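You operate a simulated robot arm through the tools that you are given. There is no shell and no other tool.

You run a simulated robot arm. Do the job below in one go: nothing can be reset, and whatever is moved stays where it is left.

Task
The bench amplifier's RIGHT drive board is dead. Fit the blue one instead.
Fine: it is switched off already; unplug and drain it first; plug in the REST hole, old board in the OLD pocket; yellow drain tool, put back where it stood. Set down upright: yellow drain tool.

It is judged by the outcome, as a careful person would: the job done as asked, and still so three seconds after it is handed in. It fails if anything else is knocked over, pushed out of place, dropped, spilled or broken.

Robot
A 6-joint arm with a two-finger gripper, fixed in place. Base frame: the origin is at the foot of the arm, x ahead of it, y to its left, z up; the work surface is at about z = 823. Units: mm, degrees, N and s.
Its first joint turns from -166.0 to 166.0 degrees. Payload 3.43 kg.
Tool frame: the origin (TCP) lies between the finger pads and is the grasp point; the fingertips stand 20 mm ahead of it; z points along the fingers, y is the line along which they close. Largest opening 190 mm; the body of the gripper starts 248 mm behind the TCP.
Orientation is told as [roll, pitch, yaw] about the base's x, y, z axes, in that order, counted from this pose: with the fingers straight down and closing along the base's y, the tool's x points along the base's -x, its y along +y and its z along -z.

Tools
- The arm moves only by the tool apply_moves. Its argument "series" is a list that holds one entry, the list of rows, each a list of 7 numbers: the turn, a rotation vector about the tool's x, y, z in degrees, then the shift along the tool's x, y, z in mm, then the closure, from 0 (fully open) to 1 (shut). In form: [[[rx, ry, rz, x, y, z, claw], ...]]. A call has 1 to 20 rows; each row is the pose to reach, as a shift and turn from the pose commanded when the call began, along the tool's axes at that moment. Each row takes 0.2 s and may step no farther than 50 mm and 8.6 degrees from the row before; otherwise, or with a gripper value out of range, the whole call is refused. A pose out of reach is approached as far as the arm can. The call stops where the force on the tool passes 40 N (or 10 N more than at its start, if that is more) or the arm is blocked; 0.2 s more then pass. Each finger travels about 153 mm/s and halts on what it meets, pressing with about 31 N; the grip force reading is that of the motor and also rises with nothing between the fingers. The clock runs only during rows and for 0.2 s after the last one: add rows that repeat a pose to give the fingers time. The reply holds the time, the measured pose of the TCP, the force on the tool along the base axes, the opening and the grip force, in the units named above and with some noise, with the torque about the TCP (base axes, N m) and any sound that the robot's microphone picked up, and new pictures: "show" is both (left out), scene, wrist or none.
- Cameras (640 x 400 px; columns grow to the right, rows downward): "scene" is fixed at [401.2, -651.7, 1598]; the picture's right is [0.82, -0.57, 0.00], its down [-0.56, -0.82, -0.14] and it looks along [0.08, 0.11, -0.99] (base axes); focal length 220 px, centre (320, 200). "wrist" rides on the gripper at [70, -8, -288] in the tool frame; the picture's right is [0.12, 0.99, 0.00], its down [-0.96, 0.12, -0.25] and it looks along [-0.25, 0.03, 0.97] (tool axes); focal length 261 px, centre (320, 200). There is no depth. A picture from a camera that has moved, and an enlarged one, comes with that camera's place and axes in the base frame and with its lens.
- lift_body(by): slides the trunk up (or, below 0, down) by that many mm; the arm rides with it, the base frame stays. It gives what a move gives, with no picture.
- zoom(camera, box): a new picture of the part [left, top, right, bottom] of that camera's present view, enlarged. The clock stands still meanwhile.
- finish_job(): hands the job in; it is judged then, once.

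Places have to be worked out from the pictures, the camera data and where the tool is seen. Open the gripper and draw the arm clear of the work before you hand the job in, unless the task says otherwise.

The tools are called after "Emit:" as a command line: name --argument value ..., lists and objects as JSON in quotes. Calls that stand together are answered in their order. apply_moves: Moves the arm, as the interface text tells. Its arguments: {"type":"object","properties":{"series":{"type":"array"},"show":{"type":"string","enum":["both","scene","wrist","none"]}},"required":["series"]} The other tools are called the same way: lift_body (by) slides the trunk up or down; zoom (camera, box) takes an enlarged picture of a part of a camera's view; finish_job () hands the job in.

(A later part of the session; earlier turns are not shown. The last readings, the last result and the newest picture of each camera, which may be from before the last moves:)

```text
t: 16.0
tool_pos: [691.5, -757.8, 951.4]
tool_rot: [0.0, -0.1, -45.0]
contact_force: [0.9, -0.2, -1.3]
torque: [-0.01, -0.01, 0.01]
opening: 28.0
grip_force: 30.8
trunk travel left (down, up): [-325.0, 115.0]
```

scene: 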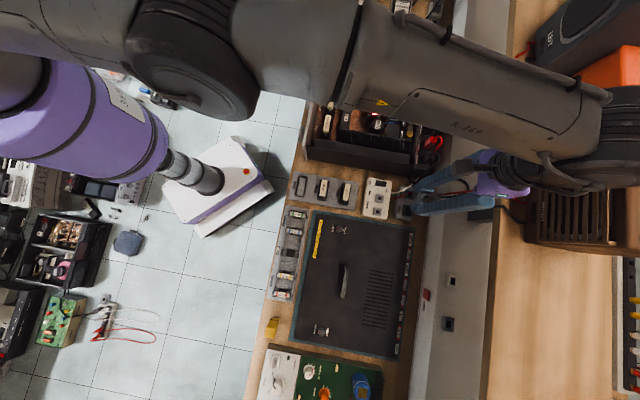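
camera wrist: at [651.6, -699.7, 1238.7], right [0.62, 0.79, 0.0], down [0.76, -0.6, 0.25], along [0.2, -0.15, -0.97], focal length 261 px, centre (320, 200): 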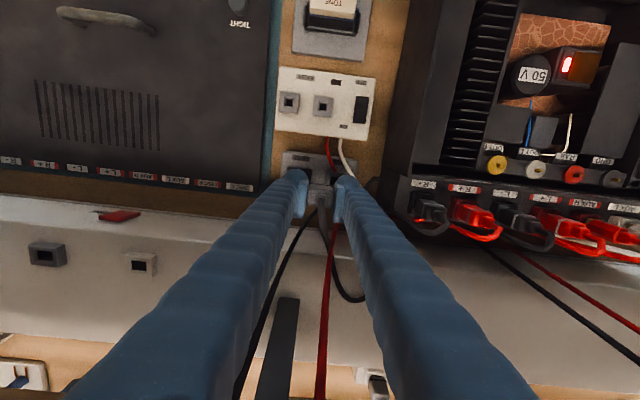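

Reached p≈-47, q≈1025. I shift the last ~10 mm to line up over REST and come down to z≈920, then check the picture.

Emit:
apply_moves --series '[[[0, 0, 0, 0.7, -10.4, 0, 1], [0, 0, 0, 0.7, -10.4, 0, 1], [0, 0, 0, 0.7, -10.4, 15, 1], [0, 0, 0, 0.7, -10.4, 30, 1], [0, 0, 0, 0.7, -10.4, 30, 1]]]' --show "wrist"

Emit:
zoom --camera "wrist" --box '[260, 130, 400, 250]'

```text
t: 17.2
tool_pos: [682.6, -764.8, 922.8]
tool_rot: [0.0, 0.0, -45.0]
contact_force: [-0.4, 0.2, -0.1]
torque: [-0.01, -0.02, -0.03]
opening: 27.7
grip_force: 30.9
trunk travel left (down, up): [-325.0, 115.0]
camera wrist: at [627.9, -720.3, 1209.5], right [0.62, 0.79, 0.0], down [0.76, -0.6, 0.25], along [0.2, -0.15, -0.97], focal length 261 px, centre (320, 200)
```

wrist: 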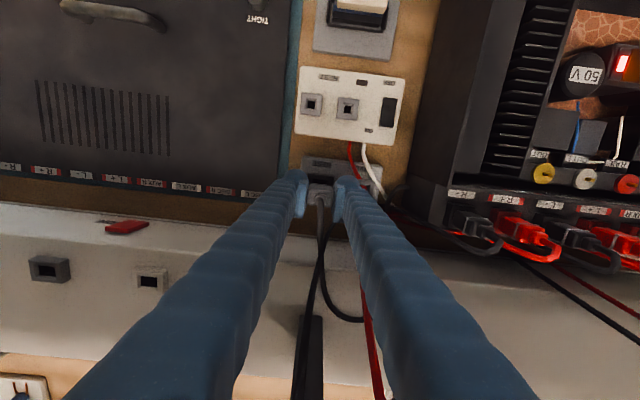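

```text
3.33 times, centred on (330, 190) of wrist
camera zoom: at [627.9, -720.3, 1209.5], right [0.62, 0.79, 0.0], down [0.76, -0.6, 0.25], along [0.2, -0.15, -0.97], focal length 869 px, centre (287, 233)
```

zoom: 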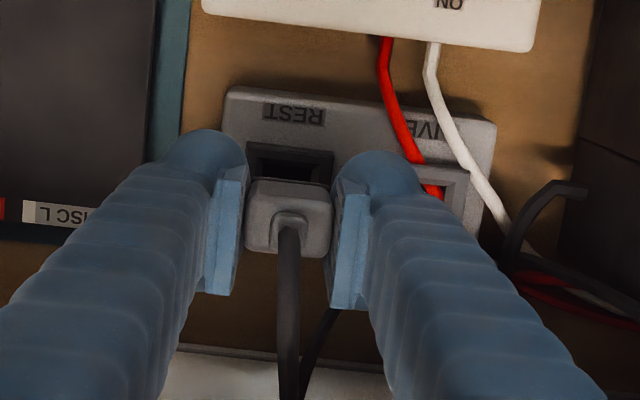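

REST frame centre computes to p≈-57.2; the tool is at -58. I correct by under 1 mm and lower the plug into REST in small steps.

Emit:
apply_moves --series '[[[0, 0, 0, -0.3, 0.8, 8, 1], [0, 0, 0, -0.3, 0.8, 16, 1], [0, 0, 0, -0.3, 0.8, 22, 1], [0, 0, 0, -0.3, 0.8, 27, 1]]]' --show "wrist"

```text
t: 18.2
tool_pos: [682.9, -763.2, 894.0]
tool_rot: [-0.1, -0.1, -44.9]
contact_force: [0.4, 0.1, -0.6]
torque: [-0.01, 0.02, 0.02]
opening: 27.7
grip_force: 30.7
trunk travel left (down, up): [-325.0, 115.0]
camera wrist: at [628.5, -719.3, 1181.7], right [0.62, 0.79, 0.0], down [0.76, -0.6, 0.25], along [0.2, -0.15, -0.97], focal length 261 px, centre (320, 200)
```

wrist: 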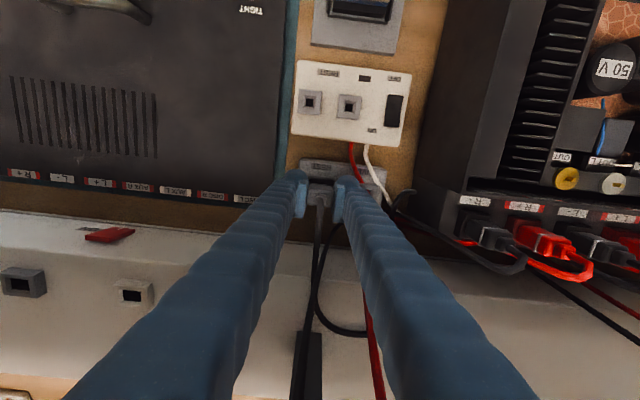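

No resistance at z 894. I continue down to full depth (about z 884).

Emit:
apply_moves --series '[[[0, 0, 0, -0.5, 0, 4, 1], [0, 0, 0, -0.5, 0, 7, 1], [0, 0, 0, -0.5, 0, 10, 1], [0, 0, 0, -0.5, 0, 11, 1]]]' --show "wrist"

Emit:
zoom --camera "wrist" --box '[260, 130, 400, 250]'

```text
t: 19.2
tool_pos: [682.3, -765.4, 884.5]
tool_rot: [0.0, -0.2, -45.0]
contact_force: [-5.2, -1.2, 7.7]
torque: [0.13, 0.18, 0.07]
opening: 27.5
grip_force: 30.8
trunk travel left (down, up): [-325.0, 115.0]
camera wrist: at [627.8, -718.9, 1171.9], right [0.62, 0.79, 0.0], down [0.76, -0.6, 0.25], along [0.2, -0.16, -0.97], focal length 261 px, centre (320, 200)
```

wrist: 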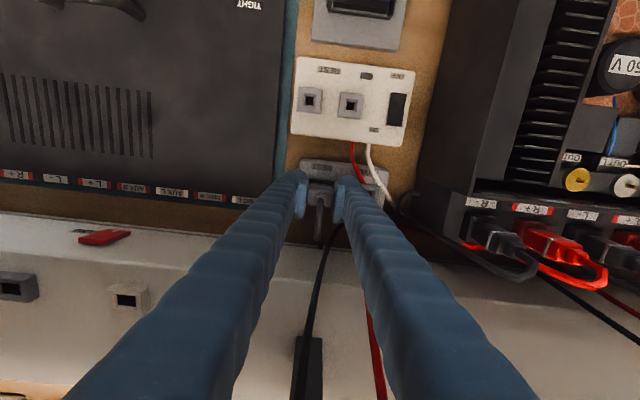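

```text
3.33 times, centred on (330, 190) of wrist
camera zoom: at [627.8, -718.9, 1171.9], right [0.62, 0.79, 0.0], down [0.76, -0.6, 0.25], along [0.2, -0.16, -0.97], focal length 869 px, centre (287, 233)
```

zoom: 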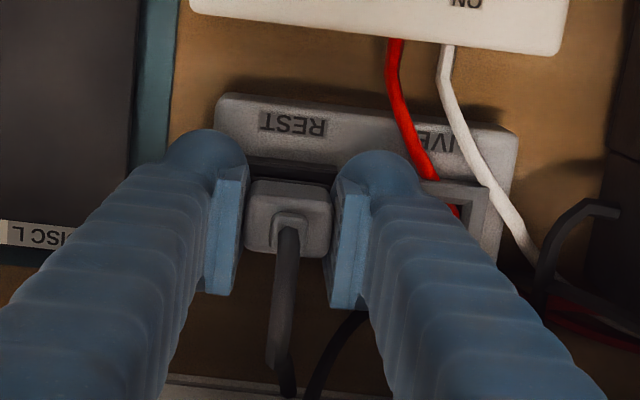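

At z 884.5 — the same height as it had in LIVE — with light upward force, so it looks seated. I press 2 mm more to confirm, then release.

Emit:
apply_moves --series '[[[0, 0, 0, 0, 0, 1.5, 1], [0, 0, 0, 0, 0, 3, 1]]]' --show "none"

```text
t: 19.8
tool_pos: [683.1, -763.6, 884.7]
tool_rot: [0.0, -0.5, -45.0]
contact_force: [0.3, -9.3, 30.6]
torque: [-0.01, 0.13, -0.01]
opening: 27.7
grip_force: 31.1
out of reach, approached as far as the arm can: row 2
trunk travel left (down, up): [-325.0, 115.0]
```

Firmly seated (30 N without further travel). I relax the press, open slightly and lift straight up.

Emit:
apply_moves --series '[[[0, 0, 0, 0, 0, -2, 1], [0, 0, 0, 0, 0, -2, 0.79], [0, 0, 0, 0, 0, -2, 0.78], [0, 0, 0, 0, 0, -12, 0.78], [0, 0, 0, 0, 0, -30, 0.78], [0, 0, 0, 5, 0, -60, 0.7], [0, 0, 0, 15, 0, -100, 0.6]]]' --show "both"

Emit:
zoom --camera "wrist" --box '[250, 110, 410, 250]'

```text
t: 21.4
tool_pos: [672.1, -750.7, 982.9]
tool_rot: [0.1, -0.1, -45.0]
contact_force: [0.4, 0.7, -0.1]
torque: [-0.09, -0.02, -0.01]
opening: 75.9
grip_force: 0.1
trunk travel left (down, up): [-325.0, 115.0]
camera wrist: at [617.8, -706.9, 1271.2], right [0.62, 0.79, 0.0], down [0.76, -0.6, 0.25], along [0.2, -0.15, -0.97], focal length 261 px, centre (320, 200)
```

scene: 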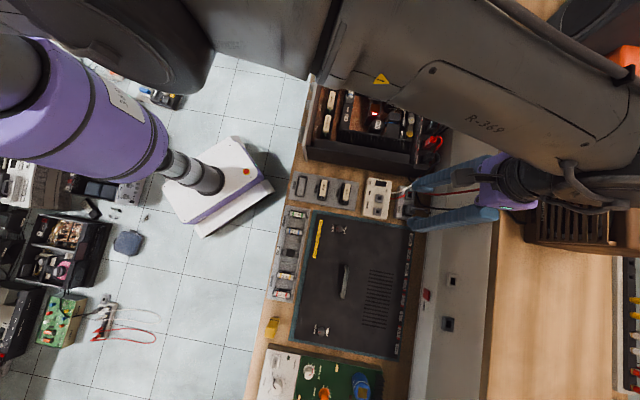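
wrist: 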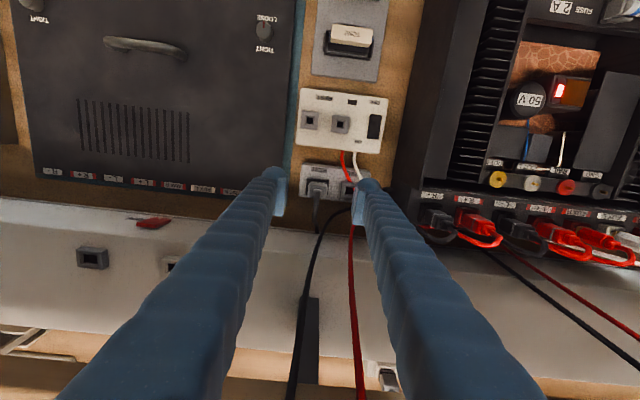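

```text
2.86 times, centred on (330, 180) of wrist
camera zoom: at [617.8, -706.9, 1271.2], right [0.62, 0.79, 0.0], down [0.76, -0.6, 0.25], along [0.2, -0.15, -0.97], focal length 745 px, centre (291, 257)
```

zoom: 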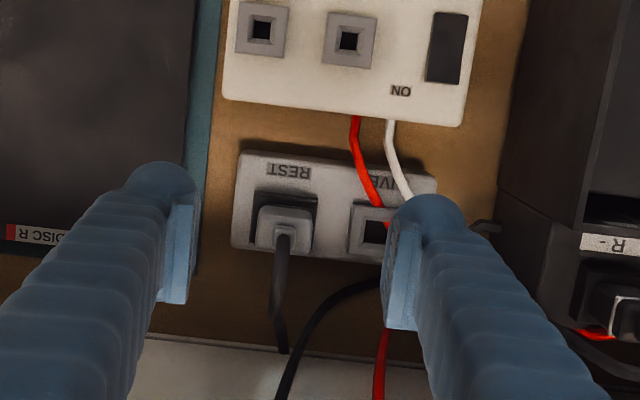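

The plug stands seated in REST and LIVE is empty. Next I raise the arm and travel over the lid to look at the yellow drain tool near the front edge.

Emit:
apply_moves --series '[[[0, 0, 0, 0, 0, -45, 0.4], [0, 0, 0, 10, -10, -90, 0.3], [0, 0, 0, 40, -48, -100, 0.2], [0, 0, 0, 70, -85, -105, 0.2], [0, 0, 0, 100, -122, -110, 0.2], [0, 0, 0, 130, -160, -115, 0.2], [0, 0, 0, 160, -197, -117, 0.2], [0, 0, 0, 190, -235, -117, 0.2], [0, 0, 0, 220, -272, -117, 0.2], [0, 0, 0, 250, -310, -117, 0.2], [0, 0, 0, 280, -347, -117, 0.2], [0, 0, 0, 306, -384, -117, 0.2]]]' --show "both"

```text
t: 24.0
tool_pos: [181.6, -808.2, 1098.3]
tool_rot: [0.0, -0.1, -45.0]
contact_force: [-0.4, 0.4, -0.2]
torque: [-0.01, -0.08, 0.0]
opening: 152.2
grip_force: 0.0
trunk travel left (down, up): [-325.0, 115.0]
camera wrist: at [126.4, -764.0, 1386.7], right [0.62, 0.79, 0.0], down [0.76, -0.6, 0.25], along [0.2, -0.15, -0.97], focal length 261 px, centre (320, 200)
```

scene: 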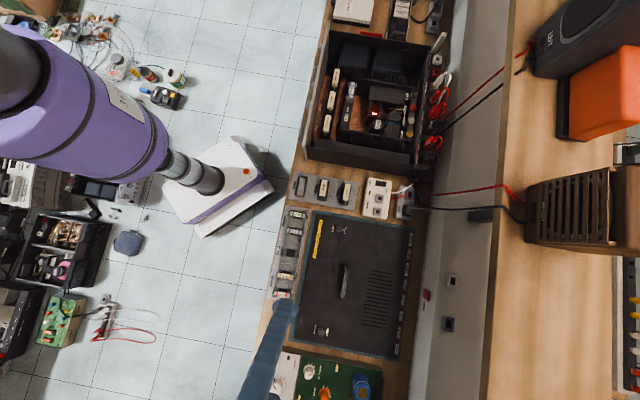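
wrist: 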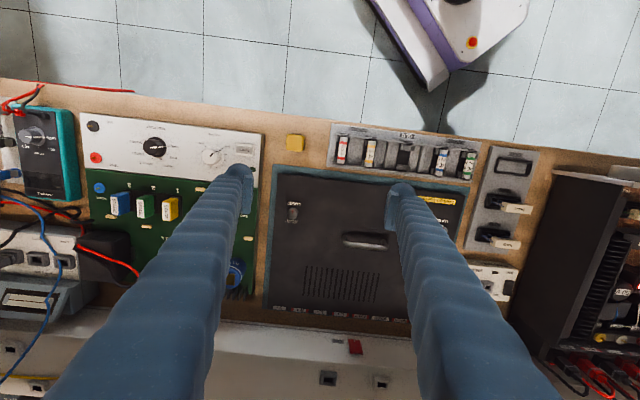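

Emit:
zoom --camera "wrist" --box '[260, 110, 340, 170]'

Emit:
zoom --camera "wrist" --box '[70, 100, 270, 250]'

Emit:
zoom --camera "wrist" --box '[320, 110, 480, 200]'

Emit:
zoom --camera "wrist" --box '[0, 70, 140, 260]'

```text
6.67 times, centred on (300, 140) of wrist
camera zoom: at [126.4, -764.0, 1386.7], right [0.62, 0.79, 0.0], down [0.76, -0.6, 0.25], along [0.2, -0.15, -0.97], focal length 1738 px, centre (453, 600)
```

zoom: 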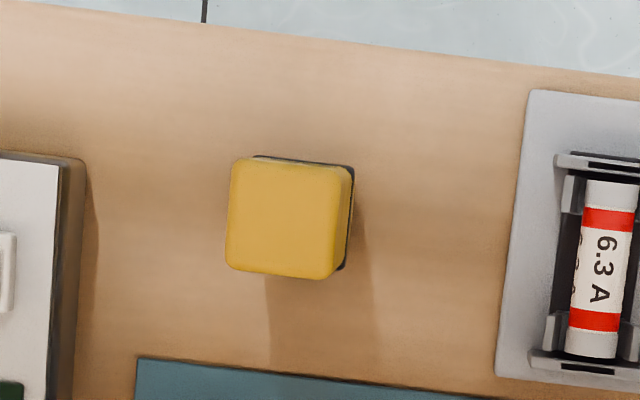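

```text
2.67 times, centred on (170, 175) of wrist
camera zoom: at [126.4, -764.0, 1386.7], right [0.62, 0.79, 0.0], down [0.76, -0.6, 0.25], along [0.2, -0.15, -0.97], focal length 695 px, centre (720, 267)
```

zoom: 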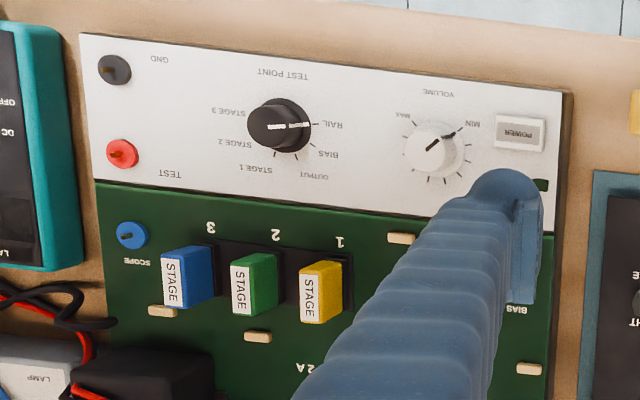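

```text
4.00 times, centred on (400, 155) of wrist
camera zoom: at [126.4, -764.0, 1386.7], right [0.62, 0.79, 0.0], down [0.76, -0.6, 0.25], along [0.2, -0.15, -0.97], focal length 1043 px, centre (0, 380)
```

zoom: 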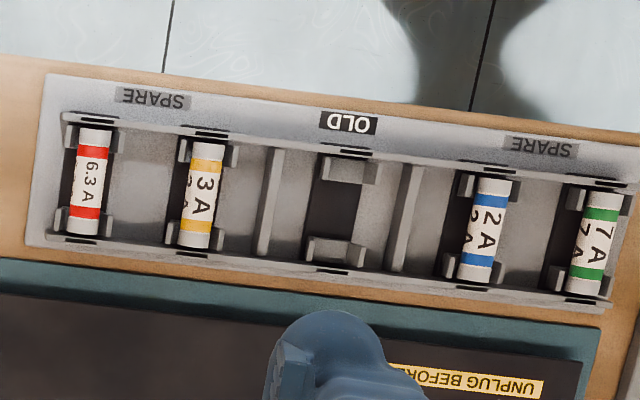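

```text
2.11 times, centred on (70, 165) of wrist
camera zoom: at [126.4, -764.0, 1386.7], right [0.62, 0.79, 0.0], down [0.76, -0.6, 0.25], along [0.2, -0.15, -0.97], focal length 549 px, centre (846, 274)
```

zoom: 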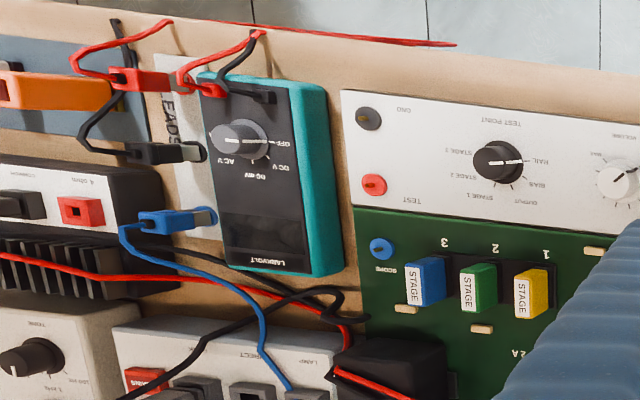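

The yellow tool is a ~33 mm square block with a dark foot, standing near p≈-493, q≈652, top about z 900. I tilt the wrist to view its side and foot.

Emit:
apply_moves --series '[[[0, -8, 0, -4, -10, 24, 0.2], [0, -16, 0, -8, -20, 47, 0.2], [0, -24, 0, -12, -30, 70, 0.2], [0, -32, 0, -16, -40, 94, 0.2], [0, -40, 0, -20, -50, 118, 0.2]]]' --show "wrist"

```text
t: 25.4
tool_pos: [167.3, -828.5, 965.9]
tool_rot: [2.4, -37.5, -43.6]
contact_force: [0.4, -0.2, -0.8]
torque: [0.09, 0.04, -0.02]
opening: 152.1
grip_force: 0.0
trunk travel left (down, up): [-325.0, 115.0]
stopped in row 5: the arm was blocked; the commanded pose is now the measured one
camera wrist: at [-12.6, -685.8, 1151.7], right [0.6, 0.8, -0.04], down [0.52, -0.34, 0.78], along [0.62, -0.49, -0.62], focal length 261 px, centre (320, 200)
```

wrist: 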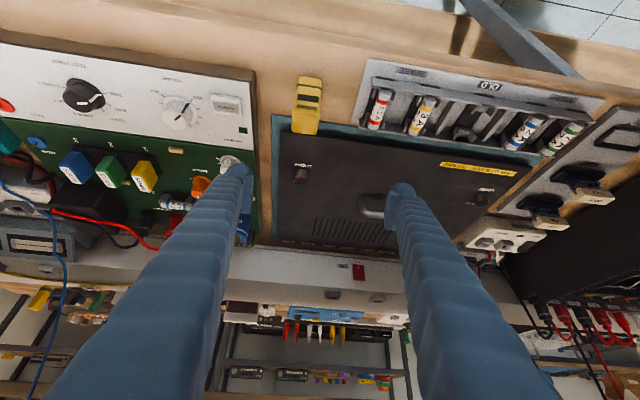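

Emit:
zoom --camera "wrist" --box '[270, 60, 350, 140]'

Emit:
zoom --camera "scene" --box '[0, 0, 640, 400]'

```text
5.00 times, centred on (310, 100) of wrist
camera zoom: at [-12.6, -685.8, 1151.7], right [0.6, 0.8, -0.04], down [0.52, -0.34, 0.78], along [0.62, -0.49, -0.62], focal length 1303 px, centre (370, 700)
```

zoom: 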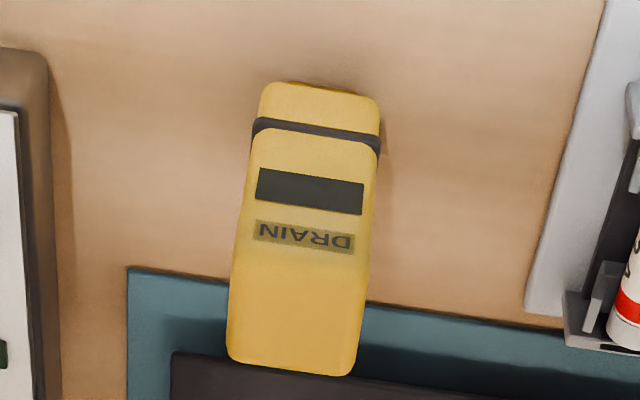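

```text
1.00 times, centred on (320, 200) of scene (not enlarged: the box is as wide or as high as the picture)
camera zoom: at [401.2, -651.7, 1598.0], right [0.82, -0.57, 0.0], down [-0.56, -0.82, -0.14], along [0.08, 0.11, -0.99], focal length 220 px, centre (320, 200)
```

zoom: 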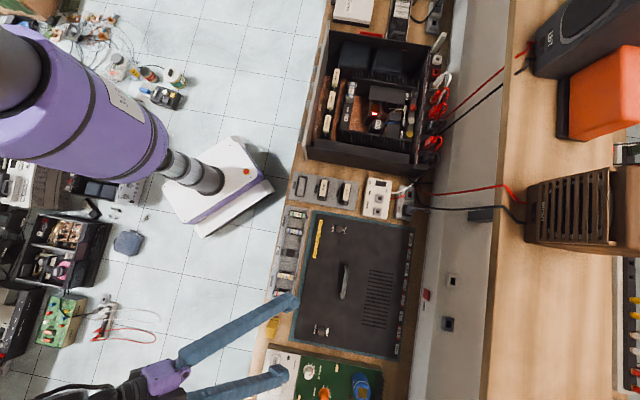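

The tool is labelled DRAIN, about 32 mm wide, ~70 mm tall, standing at p≈-494, q≈654. The arm got blocked in the last tilt step, so I straighten the tool back to vertical above it, at z≈990.

Emit:
apply_moves --series '[[[0.55, 7.5, 0.43, 5.1, -4.6, -10.2, 0.4], [1.1, 15, 0.85, 10.2, -9.2, -20.4, 0.5], [1.66, 22.5, 1.28, 15.4, -13.9, -30.6, 0.6], [2.2, 30, 1.7, 20.5, -18.5, -40.8, 0.68], [2.77, 37.5, 2.13, 25.7, -23.1, -51, 0.68], [2.77, 37.5, 2.13, 25.7, -23.1, -51, 0.68]]]' --show "both"

```text
t: 26.8
tool_pos: [111.3, -812.4, 990.5]
tool_rot: [0.1, 0.2, -44.9]
contact_force: [0.2, -0.2, -0.1]
torque: [0.09, -0.06, -0.02]
opening: 60.7
grip_force: 0.1
trunk travel left (down, up): [-325.0, 115.0]
camera wrist: at [58.4, -769.7, 1278.6], right [0.62, 0.79, 0.0], down [0.76, -0.6, 0.24], along [0.19, -0.15, -0.97], focal length 261 px, centre (320, 200)
```

scene: 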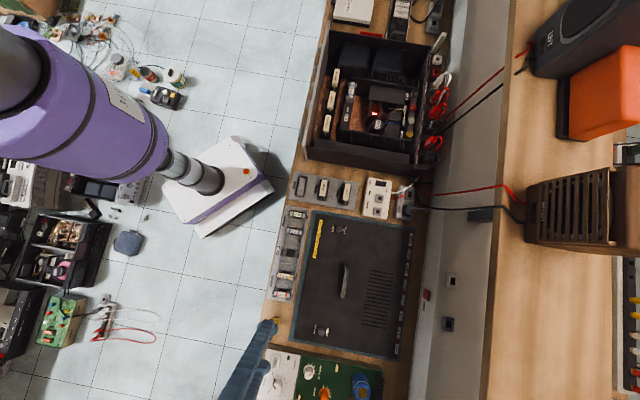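
wrist: 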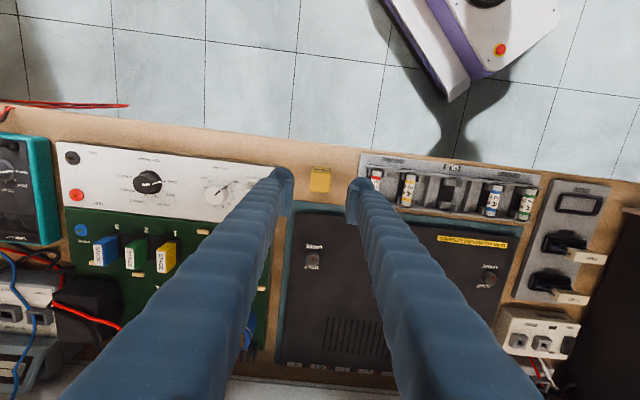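

Emit:
zoom --camera "wrist" --box '[270, 140, 370, 220]'

```text
5.00 times, centred on (320, 180) of wrist
camera zoom: at [58.4, -769.7, 1278.6], right [0.62, 0.79, 0.0], down [0.76, -0.6, 0.24], along [0.19, -0.15, -0.97], focal length 1303 px, centre (320, 300)
```

zoom: 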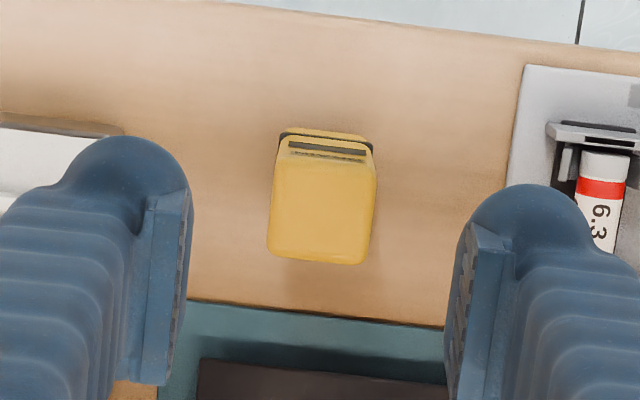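

The tool lies centred between the open fingers. I descend to TCP z≈880 (tips ~860, well above the bench) and close on its upper body.

Emit:
apply_moves --series '[[[0, 0, 0, -1, 0.6, 35, 0.68], [0, 0, 0, -2, 1.2, 70, 0.68], [0, 0, 0, -2, 1.2, 95, 0.68], [0, 0, 0, -2, 1.2, 110, 0.7]]]' --show "both"

Emit:
zoom --camera "wrist" --box '[250, 130, 390, 250]'

```text
t: 27.8
tool_pos: [117.0, -811.4, 878.7]
tool_rot: [0.1, 0.1, -44.8]
contact_force: [-0.9, -0.4, -0.1]
torque: [0.05, 0.0, 0.0]
opening: 57.2
grip_force: 0.0
trunk travel left (down, up): [-325.0, 115.0]
camera wrist: at [61.5, -768.4, 1168.1], right [0.62, 0.79, 0.0], down [0.76, -0.6, 0.25], along [0.19, -0.15, -0.97], focal length 261 px, centre (320, 200)
```

scene: 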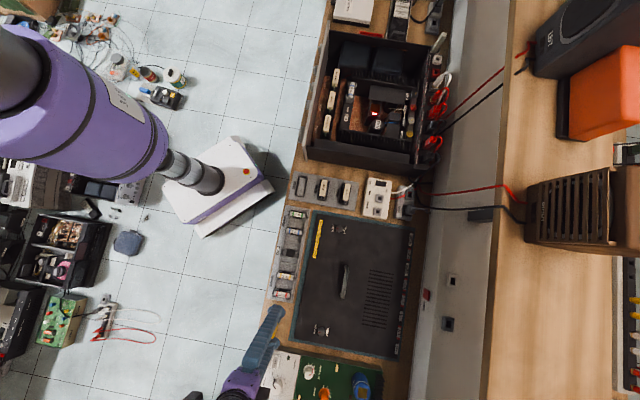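
wrist: 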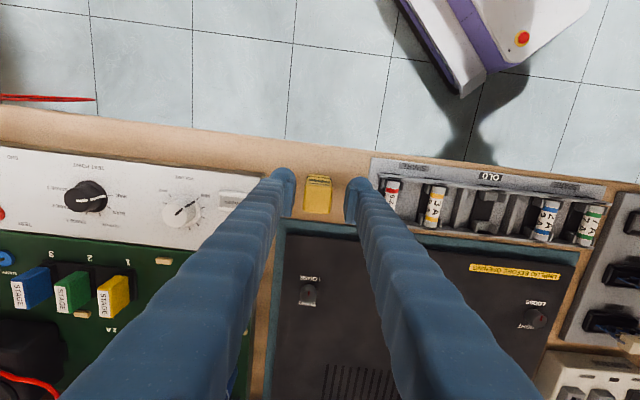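

```text
3.33 times, centred on (320, 190) of wrist
camera zoom: at [61.5, -768.4, 1168.1], right [0.62, 0.79, 0.0], down [0.76, -0.6, 0.25], along [0.19, -0.15, -0.97], focal length 869 px, centre (320, 233)
```

zoom: 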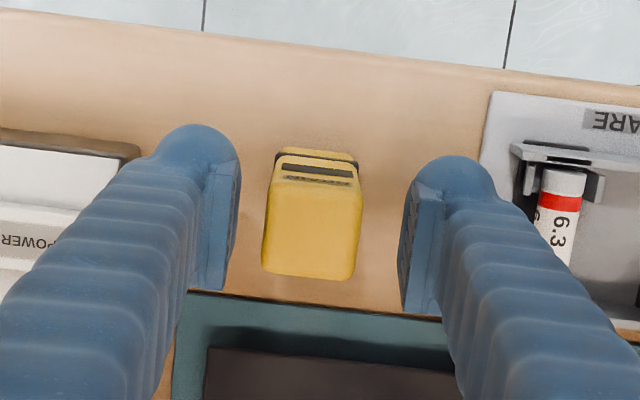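

The tool is 2–3 mm off toward −p; I shift by that and close the fingers on it.

Emit:
apply_moves --series '[[[0, 0, 0, 0, -2.5, 0, 0.72], [0, 0, 0, 0, -2.5, 0, 0.8], [0, 0, 0, 0, -2.5, 0, 0.9], [0, 0, 0, 0, -2.5, 0, 1], [0, 0, 0, 0, -2.5, 0, 1]]]' --show "wrist"

Emit:
zoom --camera "wrist" --box '[250, 130, 390, 250]'

```text
t: 29.0
tool_pos: [114.1, -814.2, 880.6]
tool_rot: [0.0, 0.2, -45.0]
contact_force: [-0.2, 0.1, 2.1]
torque: [-0.01, 0.05, 0.01]
opening: 28.9
grip_force: 30.9
trunk travel left (down, up): [-325.0, 115.0]
camera wrist: at [59.6, -771.0, 1169.2], right [0.62, 0.79, 0.0], down [0.76, -0.6, 0.25], along [0.19, -0.15, -0.97], focal length 261 px, centre (320, 200)
```

wrist: 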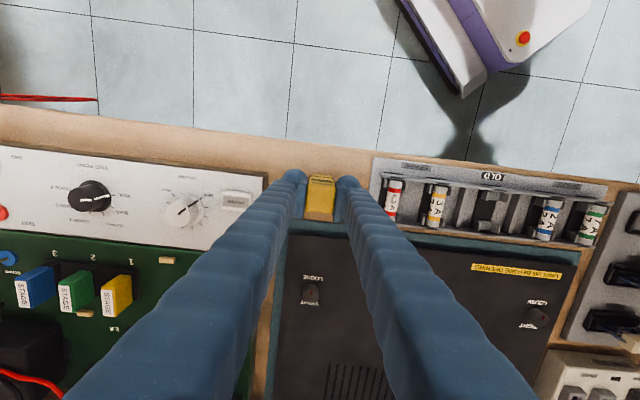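

```text
3.33 times, centred on (320, 190) of wrist
camera zoom: at [59.6, -771.0, 1169.2], right [0.62, 0.79, 0.0], down [0.76, -0.6, 0.25], along [0.19, -0.15, -0.97], focal length 869 px, centre (320, 233)
```

zoom: 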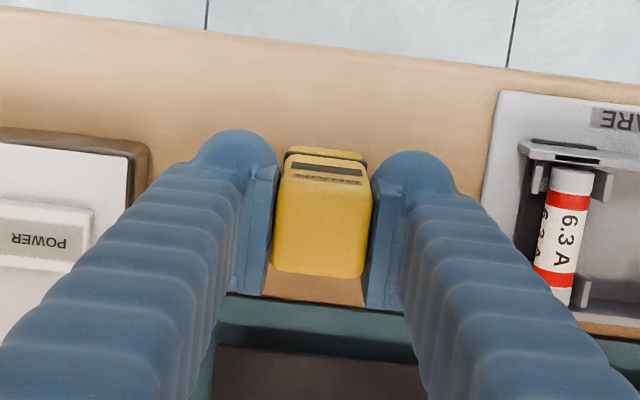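

Held at 28.9 mm (pickup pose p≈-495, q≈656, z 880.6 — the place to return it to). I lift it straight up and carry it over to the open chassis, stopping short of the pad to look.

Emit:
apply_moves --series '[[[0, 0, 0, 0, 0, -40, 1], [0, 0, 0, 0, 0, -85, 1], [0, 0, 0, 0, 0, -130, 1], [0, 0, 0, 0, 0, -180, 1], [0, 0, 0, -13, 46, -185, 1], [0, 0, 0, -26, 92, -185, 1], [0, 0, 0, -39, 138, -185, 1], [0, 0, 0, -53, 184, -185, 1], [0, 0, 0, -66, 230, -185, 1], [0, 0, 0, -79, 276, -185, 1], [0, 0, 0, -92, 322, -185, 1], [0, 0, 0, -105, 369, -185, 1], [0, 0, 0, -118, 415, -185, 1], [0, 0, 0, -131, 461, -185, 1], [0, 0, 0, -145, 507, -185, 1], [0, 0, 0, -158, 553, -185, 1], [0, 0, 0, -171, 599, -185, 1], [0, 0, 0, -184, 645, -185, 1]]]' --show "both"

```text
t: 32.8
tool_pos: [702.2, -487.9, 1064.6]
tool_rot: [-0.1, 0.2, -44.9]
contact_force: [0.0, -0.4, -2.8]
torque: [-0.07, 0.11, 0.01]
opening: 29.1
grip_force: 31.0
trunk travel left (down, up): [-325.0, 115.0]
camera wrist: at [647.8, -445.3, 1353.7], right [0.62, 0.79, 0.0], down [0.76, -0.6, 0.24], along [0.19, -0.15, -0.97], focal length 261 px, centre (320, 200)
```

scene: 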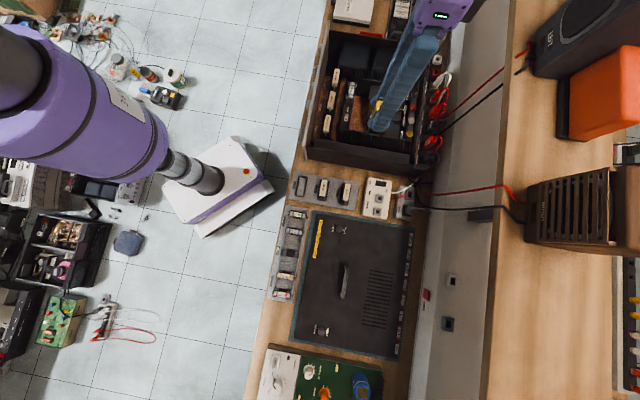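
wrist: 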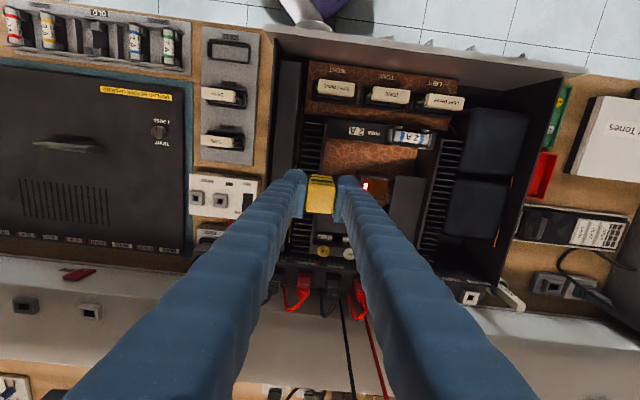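

Emit:
zoom --camera "wrist" --box '[270, 120, 450, 280]'

Emit:
zoom --camera "wrist" --box '[330, 150, 430, 230]'

```text
2.50 times, centred on (360, 200) of wrist
camera zoom: at [647.8, -445.3, 1353.7], right [0.62, 0.79, 0.0], down [0.76, -0.6, 0.24], along [0.19, -0.15, -0.97], focal length 652 px, centre (220, 200)
```

zoom: 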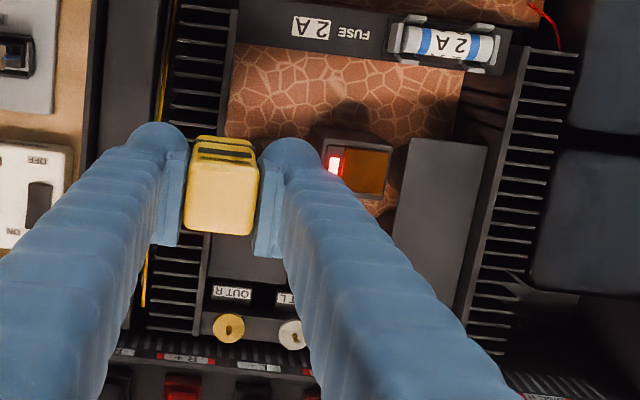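

```text
5.00 times, centred on (380, 190) of wrist
camera zoom: at [647.8, -445.3, 1353.7], right [0.62, 0.79, 0.0], down [0.76, -0.6, 0.24], along [0.19, -0.15, -0.97], focal length 1303 px, centre (20, 250)
```

zoom: 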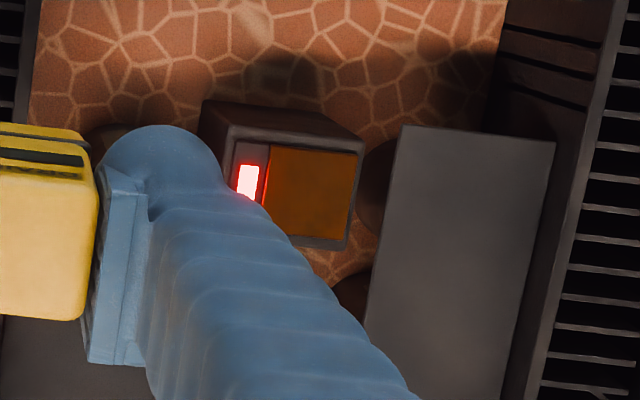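

The lamp block has a red LED and a copper pad (≈29×31 mm, same as the tool's foot) at p≈252, q≈851, z≈920. That is the drain point. I move above it and down to just short of contact.

Emit:
apply_moves --series '[[[0, 0, 0, -3, 34, 0, 1], [0, 0, 0, -6, 67, 0, 1], [0, 0, 0, -9.5, 100.5, 0, 1], [0, 0, 0, -9.5, 100.5, 30, 1], [0, 0, 0, -9.5, 100.5, 60, 1], [0, 0, 0, -9.5, 100.5, 70, 1]]]' --show "both"

Emit:
zoom --camera "wrist" --box '[260, 140, 400, 250]'

Emit:
zoom --camera "scene" --box '[340, 70, 440, 140]'

```text
t: 34.2
tool_pos: [775.1, -422.7, 994.4]
tool_rot: [0.0, 0.1, -44.9]
contact_force: [1.0, 0.7, -1.6]
torque: [-0.05, -0.01, 0.02]
opening: 29.0
grip_force: 31.2
trunk travel left (down, up): [-325.0, 115.0]
camera wrist: at [720.8, -379.6, 1283.1], right [0.62, 0.79, 0.0], down [0.76, -0.6, 0.25], along [0.19, -0.15, -0.97], focal length 261 px, centre (320, 200)
```

scene: 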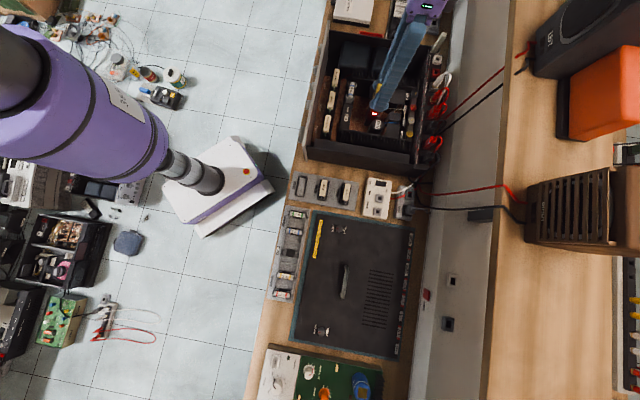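
wrist: 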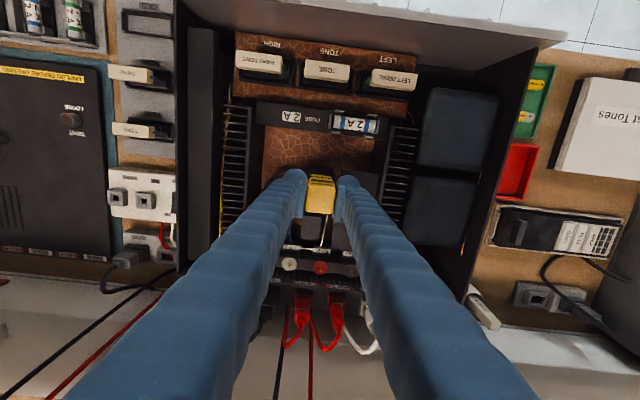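

```text
3.64 times, centred on (330, 195) of wrist
camera zoom: at [720.8, -379.6, 1283.1], right [0.62, 0.79, 0.0], down [0.76, -0.6, 0.25], along [0.19, -0.15, -0.97], focal length 948 px, centre (284, 218)
```

zoom: 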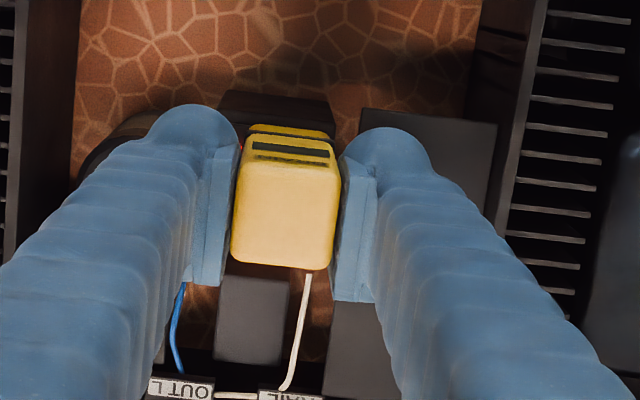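

```text
5.71 times, centred on (390, 105) of scene
camera zoom: at [401.2, -651.7, 1598.0], right [0.82, -0.57, 0.0], down [-0.56, -0.82, -0.14], along [0.08, 0.11, -0.99], focal length 1258 px, centre (-80, 743)
```

zoom: 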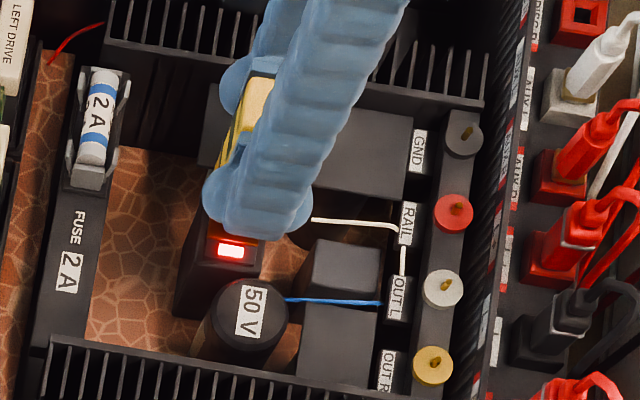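

The LED is visible in the scene view, still lit. I re-measure the pose while shifting slightly to centre on the pad.

Emit:
apply_moves --series '[[[0, 0, 0, -3, 2, 3, 1], [0, 0, 0, -3, 2, 3, 1]]]' --show "none"

Emit:
apply_moves --series '[[[0, 0, 0, 0, 0, 0, 1]]]' --show "none"

Emit:
apply_moves --series '[[[0, 0, 0, 0, 0, 0, 1]]]' --show "none"

```text
t: 34.8
tool_pos: [778.9, -425.1, 992.8]
tool_rot: [0.0, 0.2, -44.9]
contact_force: [1.3, 0.0, -1.8]
torque: [0.01, 0.01, -0.03]
opening: 29.0
grip_force: 30.4
trunk travel left (down, up): [-325.0, 115.0]
```

```text
t: 35.2
tool_pos: [778.9, -424.5, 991.3]
tool_rot: [0.0, 0.2, -44.9]
contact_force: [-0.3, -0.8, -1.7]
torque: [0.04, -0.04, -0.02]
opening: 29.1
grip_force: 31.5
trunk travel left (down, up): [-325.0, 115.0]
```

```text
t: 35.6
tool_pos: [779.5, -423.9, 991.6]
tool_rot: [0.0, 0.2, -44.8]
contact_force: [-0.3, 0.6, -2.1]
torque: [0.02, 0.03, 0.01]
opening: 29.2
grip_force: 31.4
trunk travel left (down, up): [-325.0, 115.0]
```

Averaged pose p≈250.7, q≈851, z≈992. I lower gently onto the pad in small steps.

Emit:
apply_moves --series '[[[0, 0, 0, 0, 1, 5, 1], [0, 0, 0, 0, 1, 9, 1], [0, 0, 0, 0, 1, 12, 1], [0, 0, 0, 0, 1, 14, 1]]]' --show "scene"

```text
t: 36.6
tool_pos: [781.2, -423.1, 980.5]
tool_rot: [0.1, 0.1, -44.9]
contact_force: [-3.6, 4.8, 26.4]
torque: [0.33, 0.41, 0.03]
opening: 28.9
grip_force: 31.0
trunk travel left (down, up): [-325.0, 115.0]
```

scene: 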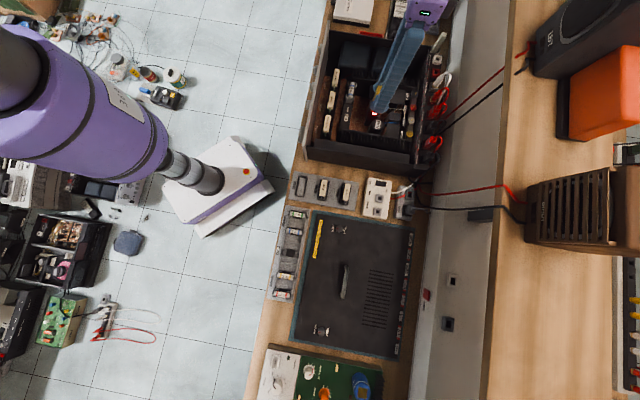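

Contact at TCP z 980.5 (foot ≈923) with 26 N. I ease off 1 mm to keep a moderate press and hold for a couple of seconds, watching the lamp.

Emit:
apply_moves --series '[[[0, 0, 0, 0, 0, -1, 1], [0, 0, 0, 0, 0, -1, 1], [0, 0, 0, 0, 0, -1, 1], [0, 0, 0, 0, 0, -1, 1], [0, 0, 0, 0, 0, -1, 1], [0, 0, 0, 0, 0, -1, 1], [0, 0, 0, 0, 0, -1, 1], [0, 0, 0, 0, 0, -1, 1], [0, 0, 0, 0, 0, -1, 1], [0, 0, 0, 0, 0, -1, 1]]]' --show "both"

Emit:
zoom --camera "scene" --box '[340, 70, 440, 140]'

Emit:
zoom --camera "wrist" --box '[260, 140, 400, 250]'

```text
t: 38.8
tool_pos: [781.2, -422.8, 979.6]
tool_rot: [0.0, 0.0, -45.0]
contact_force: [1.3, 2.6, 29.5]
torque: [0.01, 0.0, 0.0]
opening: 28.8
grip_force: 31.4
trunk travel left (down, up): [-325.0, 115.0]
camera wrist: at [725.9, -379.7, 1268.6], right [0.62, 0.79, 0.0], down [0.76, -0.6, 0.25], along [0.2, -0.15, -0.97], focal length 261 px, centre (320, 200)
```

scene: 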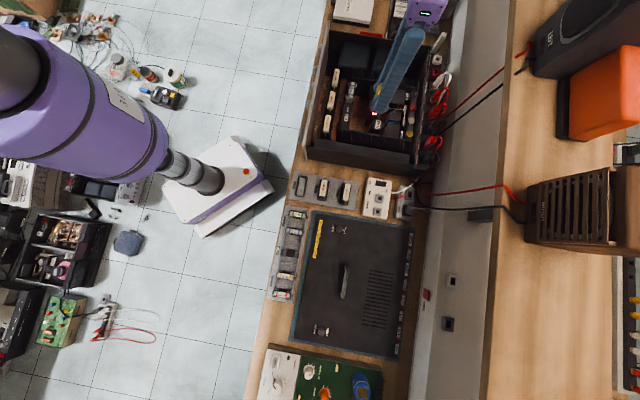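
wrist: 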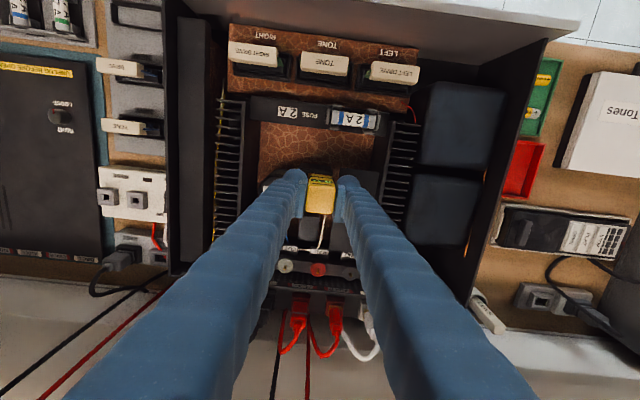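

```text
5.71 times, centred on (390, 105) of scene
camera zoom: at [401.2, -651.7, 1598.0], right [0.82, -0.57, 0.0], down [-0.56, -0.82, -0.14], along [0.08, 0.11, -0.99], focal length 1258 px, centre (-80, 743)
```

zoom: 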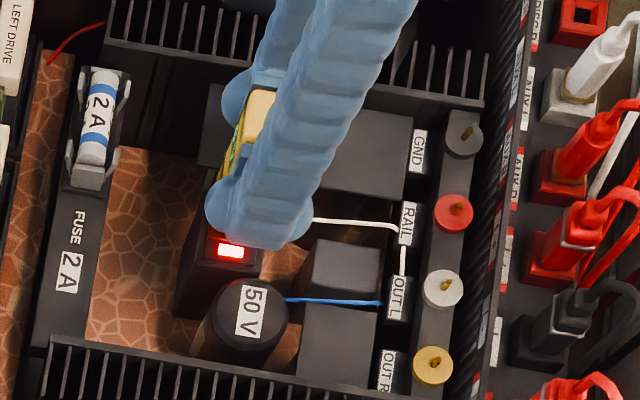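

```text
3.64 times, centred on (330, 195) of wrist
camera zoom: at [725.9, -379.7, 1268.6], right [0.62, 0.79, 0.0], down [0.76, -0.6, 0.25], along [0.2, -0.15, -0.97], focal length 948 px, centre (284, 218)
```

zoom: 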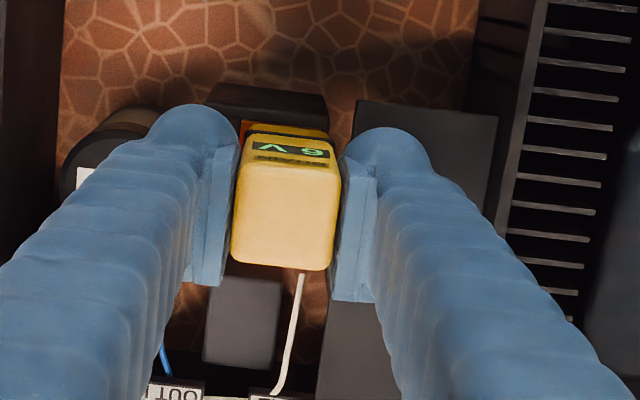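

The tool's display has lit up and now shows a low voltage falling, so the pad is the right point. I keep holding until it reads zero and the lamp goes out.

Emit:
apply_moves --series '[[[0, 0, 0, 0, 0, 0, 1], [0, 0, 0, 0, 0, 0, 1], [0, 0, 0, 0, 0, 0, 1], [0, 0, 0, 0, 0, 0, 1], [0, 0, 0, 0, 0, 0, 1], [0, 0, 0, 0, 0, 0, 1], [0, 0, 0, 0, 0, 0, 1], [0, 0, 0, 0, 0, 0, 1], [0, 0, 0, 0, 0, 0, 1], [0, 0, 0, 0, 0, 0, 1], [0, 0, 0, 0, 0, 0, 1], [0, 0, 0, 0, 0, 0, 1]]]' --show "both"

Emit:
zoom --camera "scene" --box '[340, 70, 440, 140]'

Emit:
zoom --camera "wrist" --box '[290, 160, 350, 220]'

```text
t: 41.4
tool_pos: [780.1, -423.2, 979.8]
tool_rot: [0.0, 0.1, -44.9]
contact_force: [2.4, 0.0, 27.8]
torque: [-0.06, -0.09, -0.04]
opening: 29.0
grip_force: 30.8
trunk travel left (down, up): [-325.0, 115.0]
camera wrist: at [725.9, -379.8, 1268.2], right [0.62, 0.79, 0.0], down [0.76, -0.6, 0.25], along [0.19, -0.15, -0.97], focal length 261 px, centre (320, 200)
```

scene: 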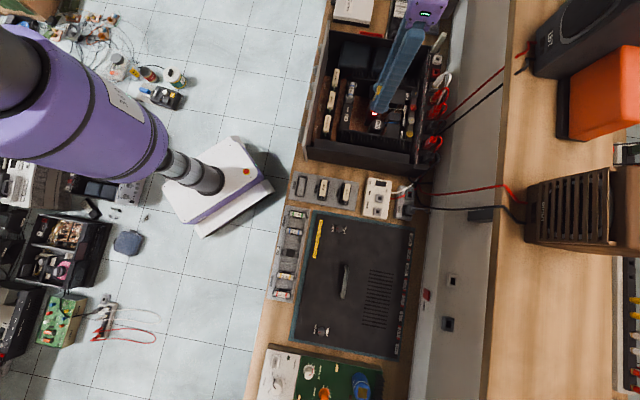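
wrist: 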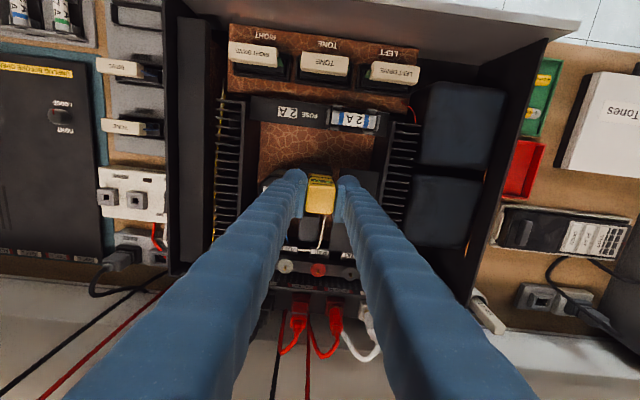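

```text
5.71 times, centred on (390, 105) of scene
camera zoom: at [401.2, -651.7, 1598.0], right [0.82, -0.57, 0.0], down [-0.56, -0.82, -0.14], along [0.08, 0.11, -0.99], focal length 1258 px, centre (-80, 743)
```

zoom: 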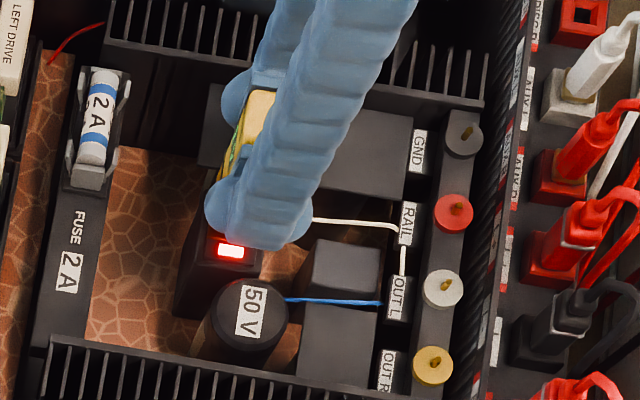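

```text
6.67 times, centred on (320, 190) of wrist
camera zoom: at [725.9, -379.8, 1268.2], right [0.62, 0.79, 0.0], down [0.76, -0.6, 0.25], along [0.19, -0.15, -0.97], focal length 1738 px, centre (320, 267)
```

zoom: 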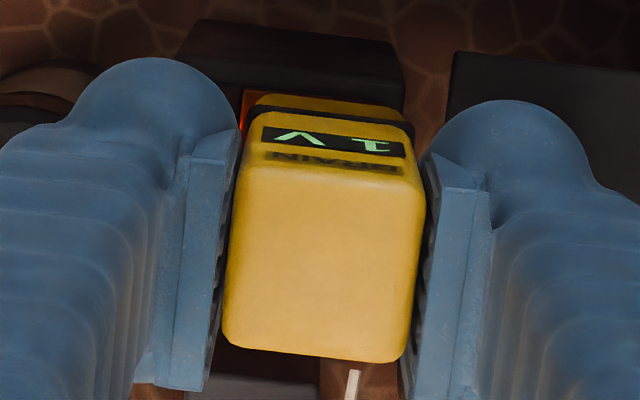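

The display now reads 1 V and the lamp is still lit; I hold longer.

Emit:
apply_moves --series '[[[0, 0, 0, 0, 0, 0, 1], [0, 0, 0, 0, 0, 0, 1], [0, 0, 0, 0, 0, 0, 1], [0, 0, 0, 0, 0, 0, 1], [0, 0, 0, 0, 0, 0, 1], [0, 0, 0, 0, 0, 0, 1], [0, 0, 0, 0, 0, 0, 1], [0, 0, 0, 0, 0, 0, 1], [0, 0, 0, 0, 0, 0, 1], [0, 0, 0, 0, 0, 0, 1], [0, 0, 0, 0, 0, 0, 1], [0, 0, 0, 0, 0, 0, 1], [0, 0, 0, 0, 0, 0, 1], [0, 0, 0, 0, 0, 0, 1], [0, 0, 0, 0, 0, 0, 1]]]' --show "wrist"

Emit:
zoom --camera "scene" --box '[340, 70, 440, 140]'

Emit:
zoom --camera "wrist" --box '[290, 160, 350, 220]'

```text
t: 44.6
tool_pos: [781.2, -424.1, 978.9]
tool_rot: [0.0, 0.1, -44.9]
contact_force: [-0.5, 1.3, 20.2]
torque: [0.02, 0.05, -0.03]
opening: 28.7
grip_force: 31.0
trunk travel left (down, up): [-325.0, 115.0]
camera wrist: at [726.1, -379.9, 1267.8], right [0.62, 0.79, 0.0], down [0.76, -0.6, 0.25], along [0.19, -0.15, -0.97], focal length 261 px, centre (320, 200)
```

wrist: 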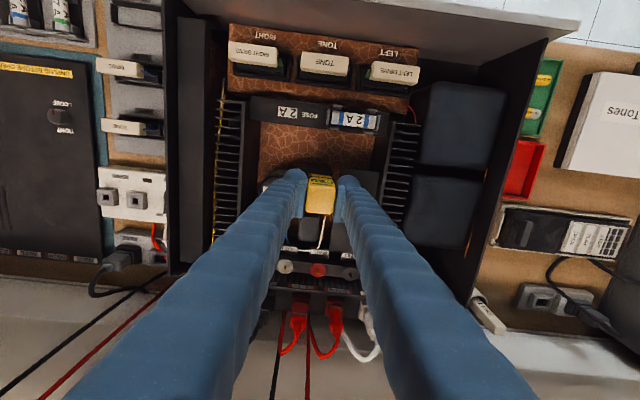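

```text
5.71 times, centred on (390, 105) of scene
camera zoom: at [401.2, -651.7, 1598.0], right [0.82, -0.57, 0.0], down [-0.56, -0.82, -0.14], along [0.08, 0.11, -0.99], focal length 1258 px, centre (-80, 743)
```

zoom: 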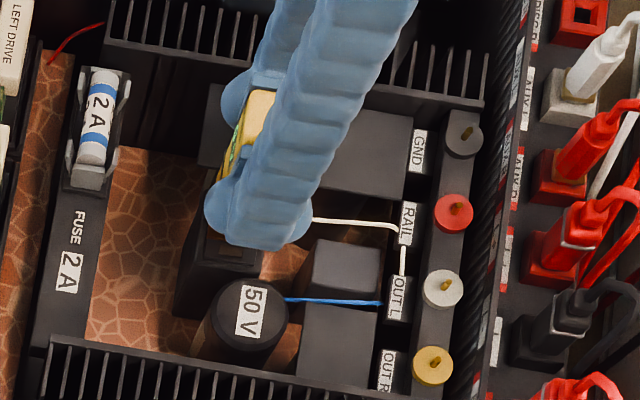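

```text
6.67 times, centred on (320, 190) of wrist
camera zoom: at [726.1, -379.9, 1267.8], right [0.62, 0.79, 0.0], down [0.76, -0.6, 0.25], along [0.19, -0.15, -0.97], focal length 1738 px, centre (320, 267)
```

zoom: 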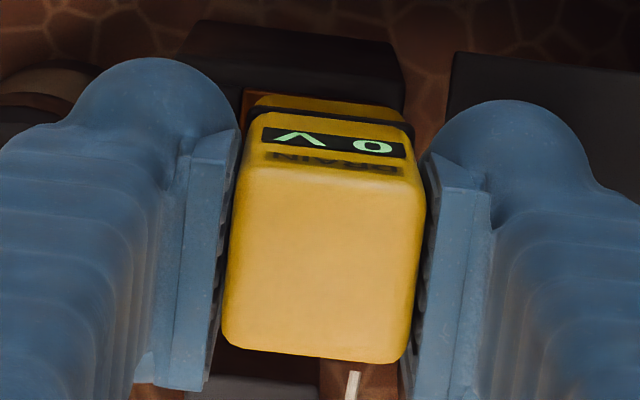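

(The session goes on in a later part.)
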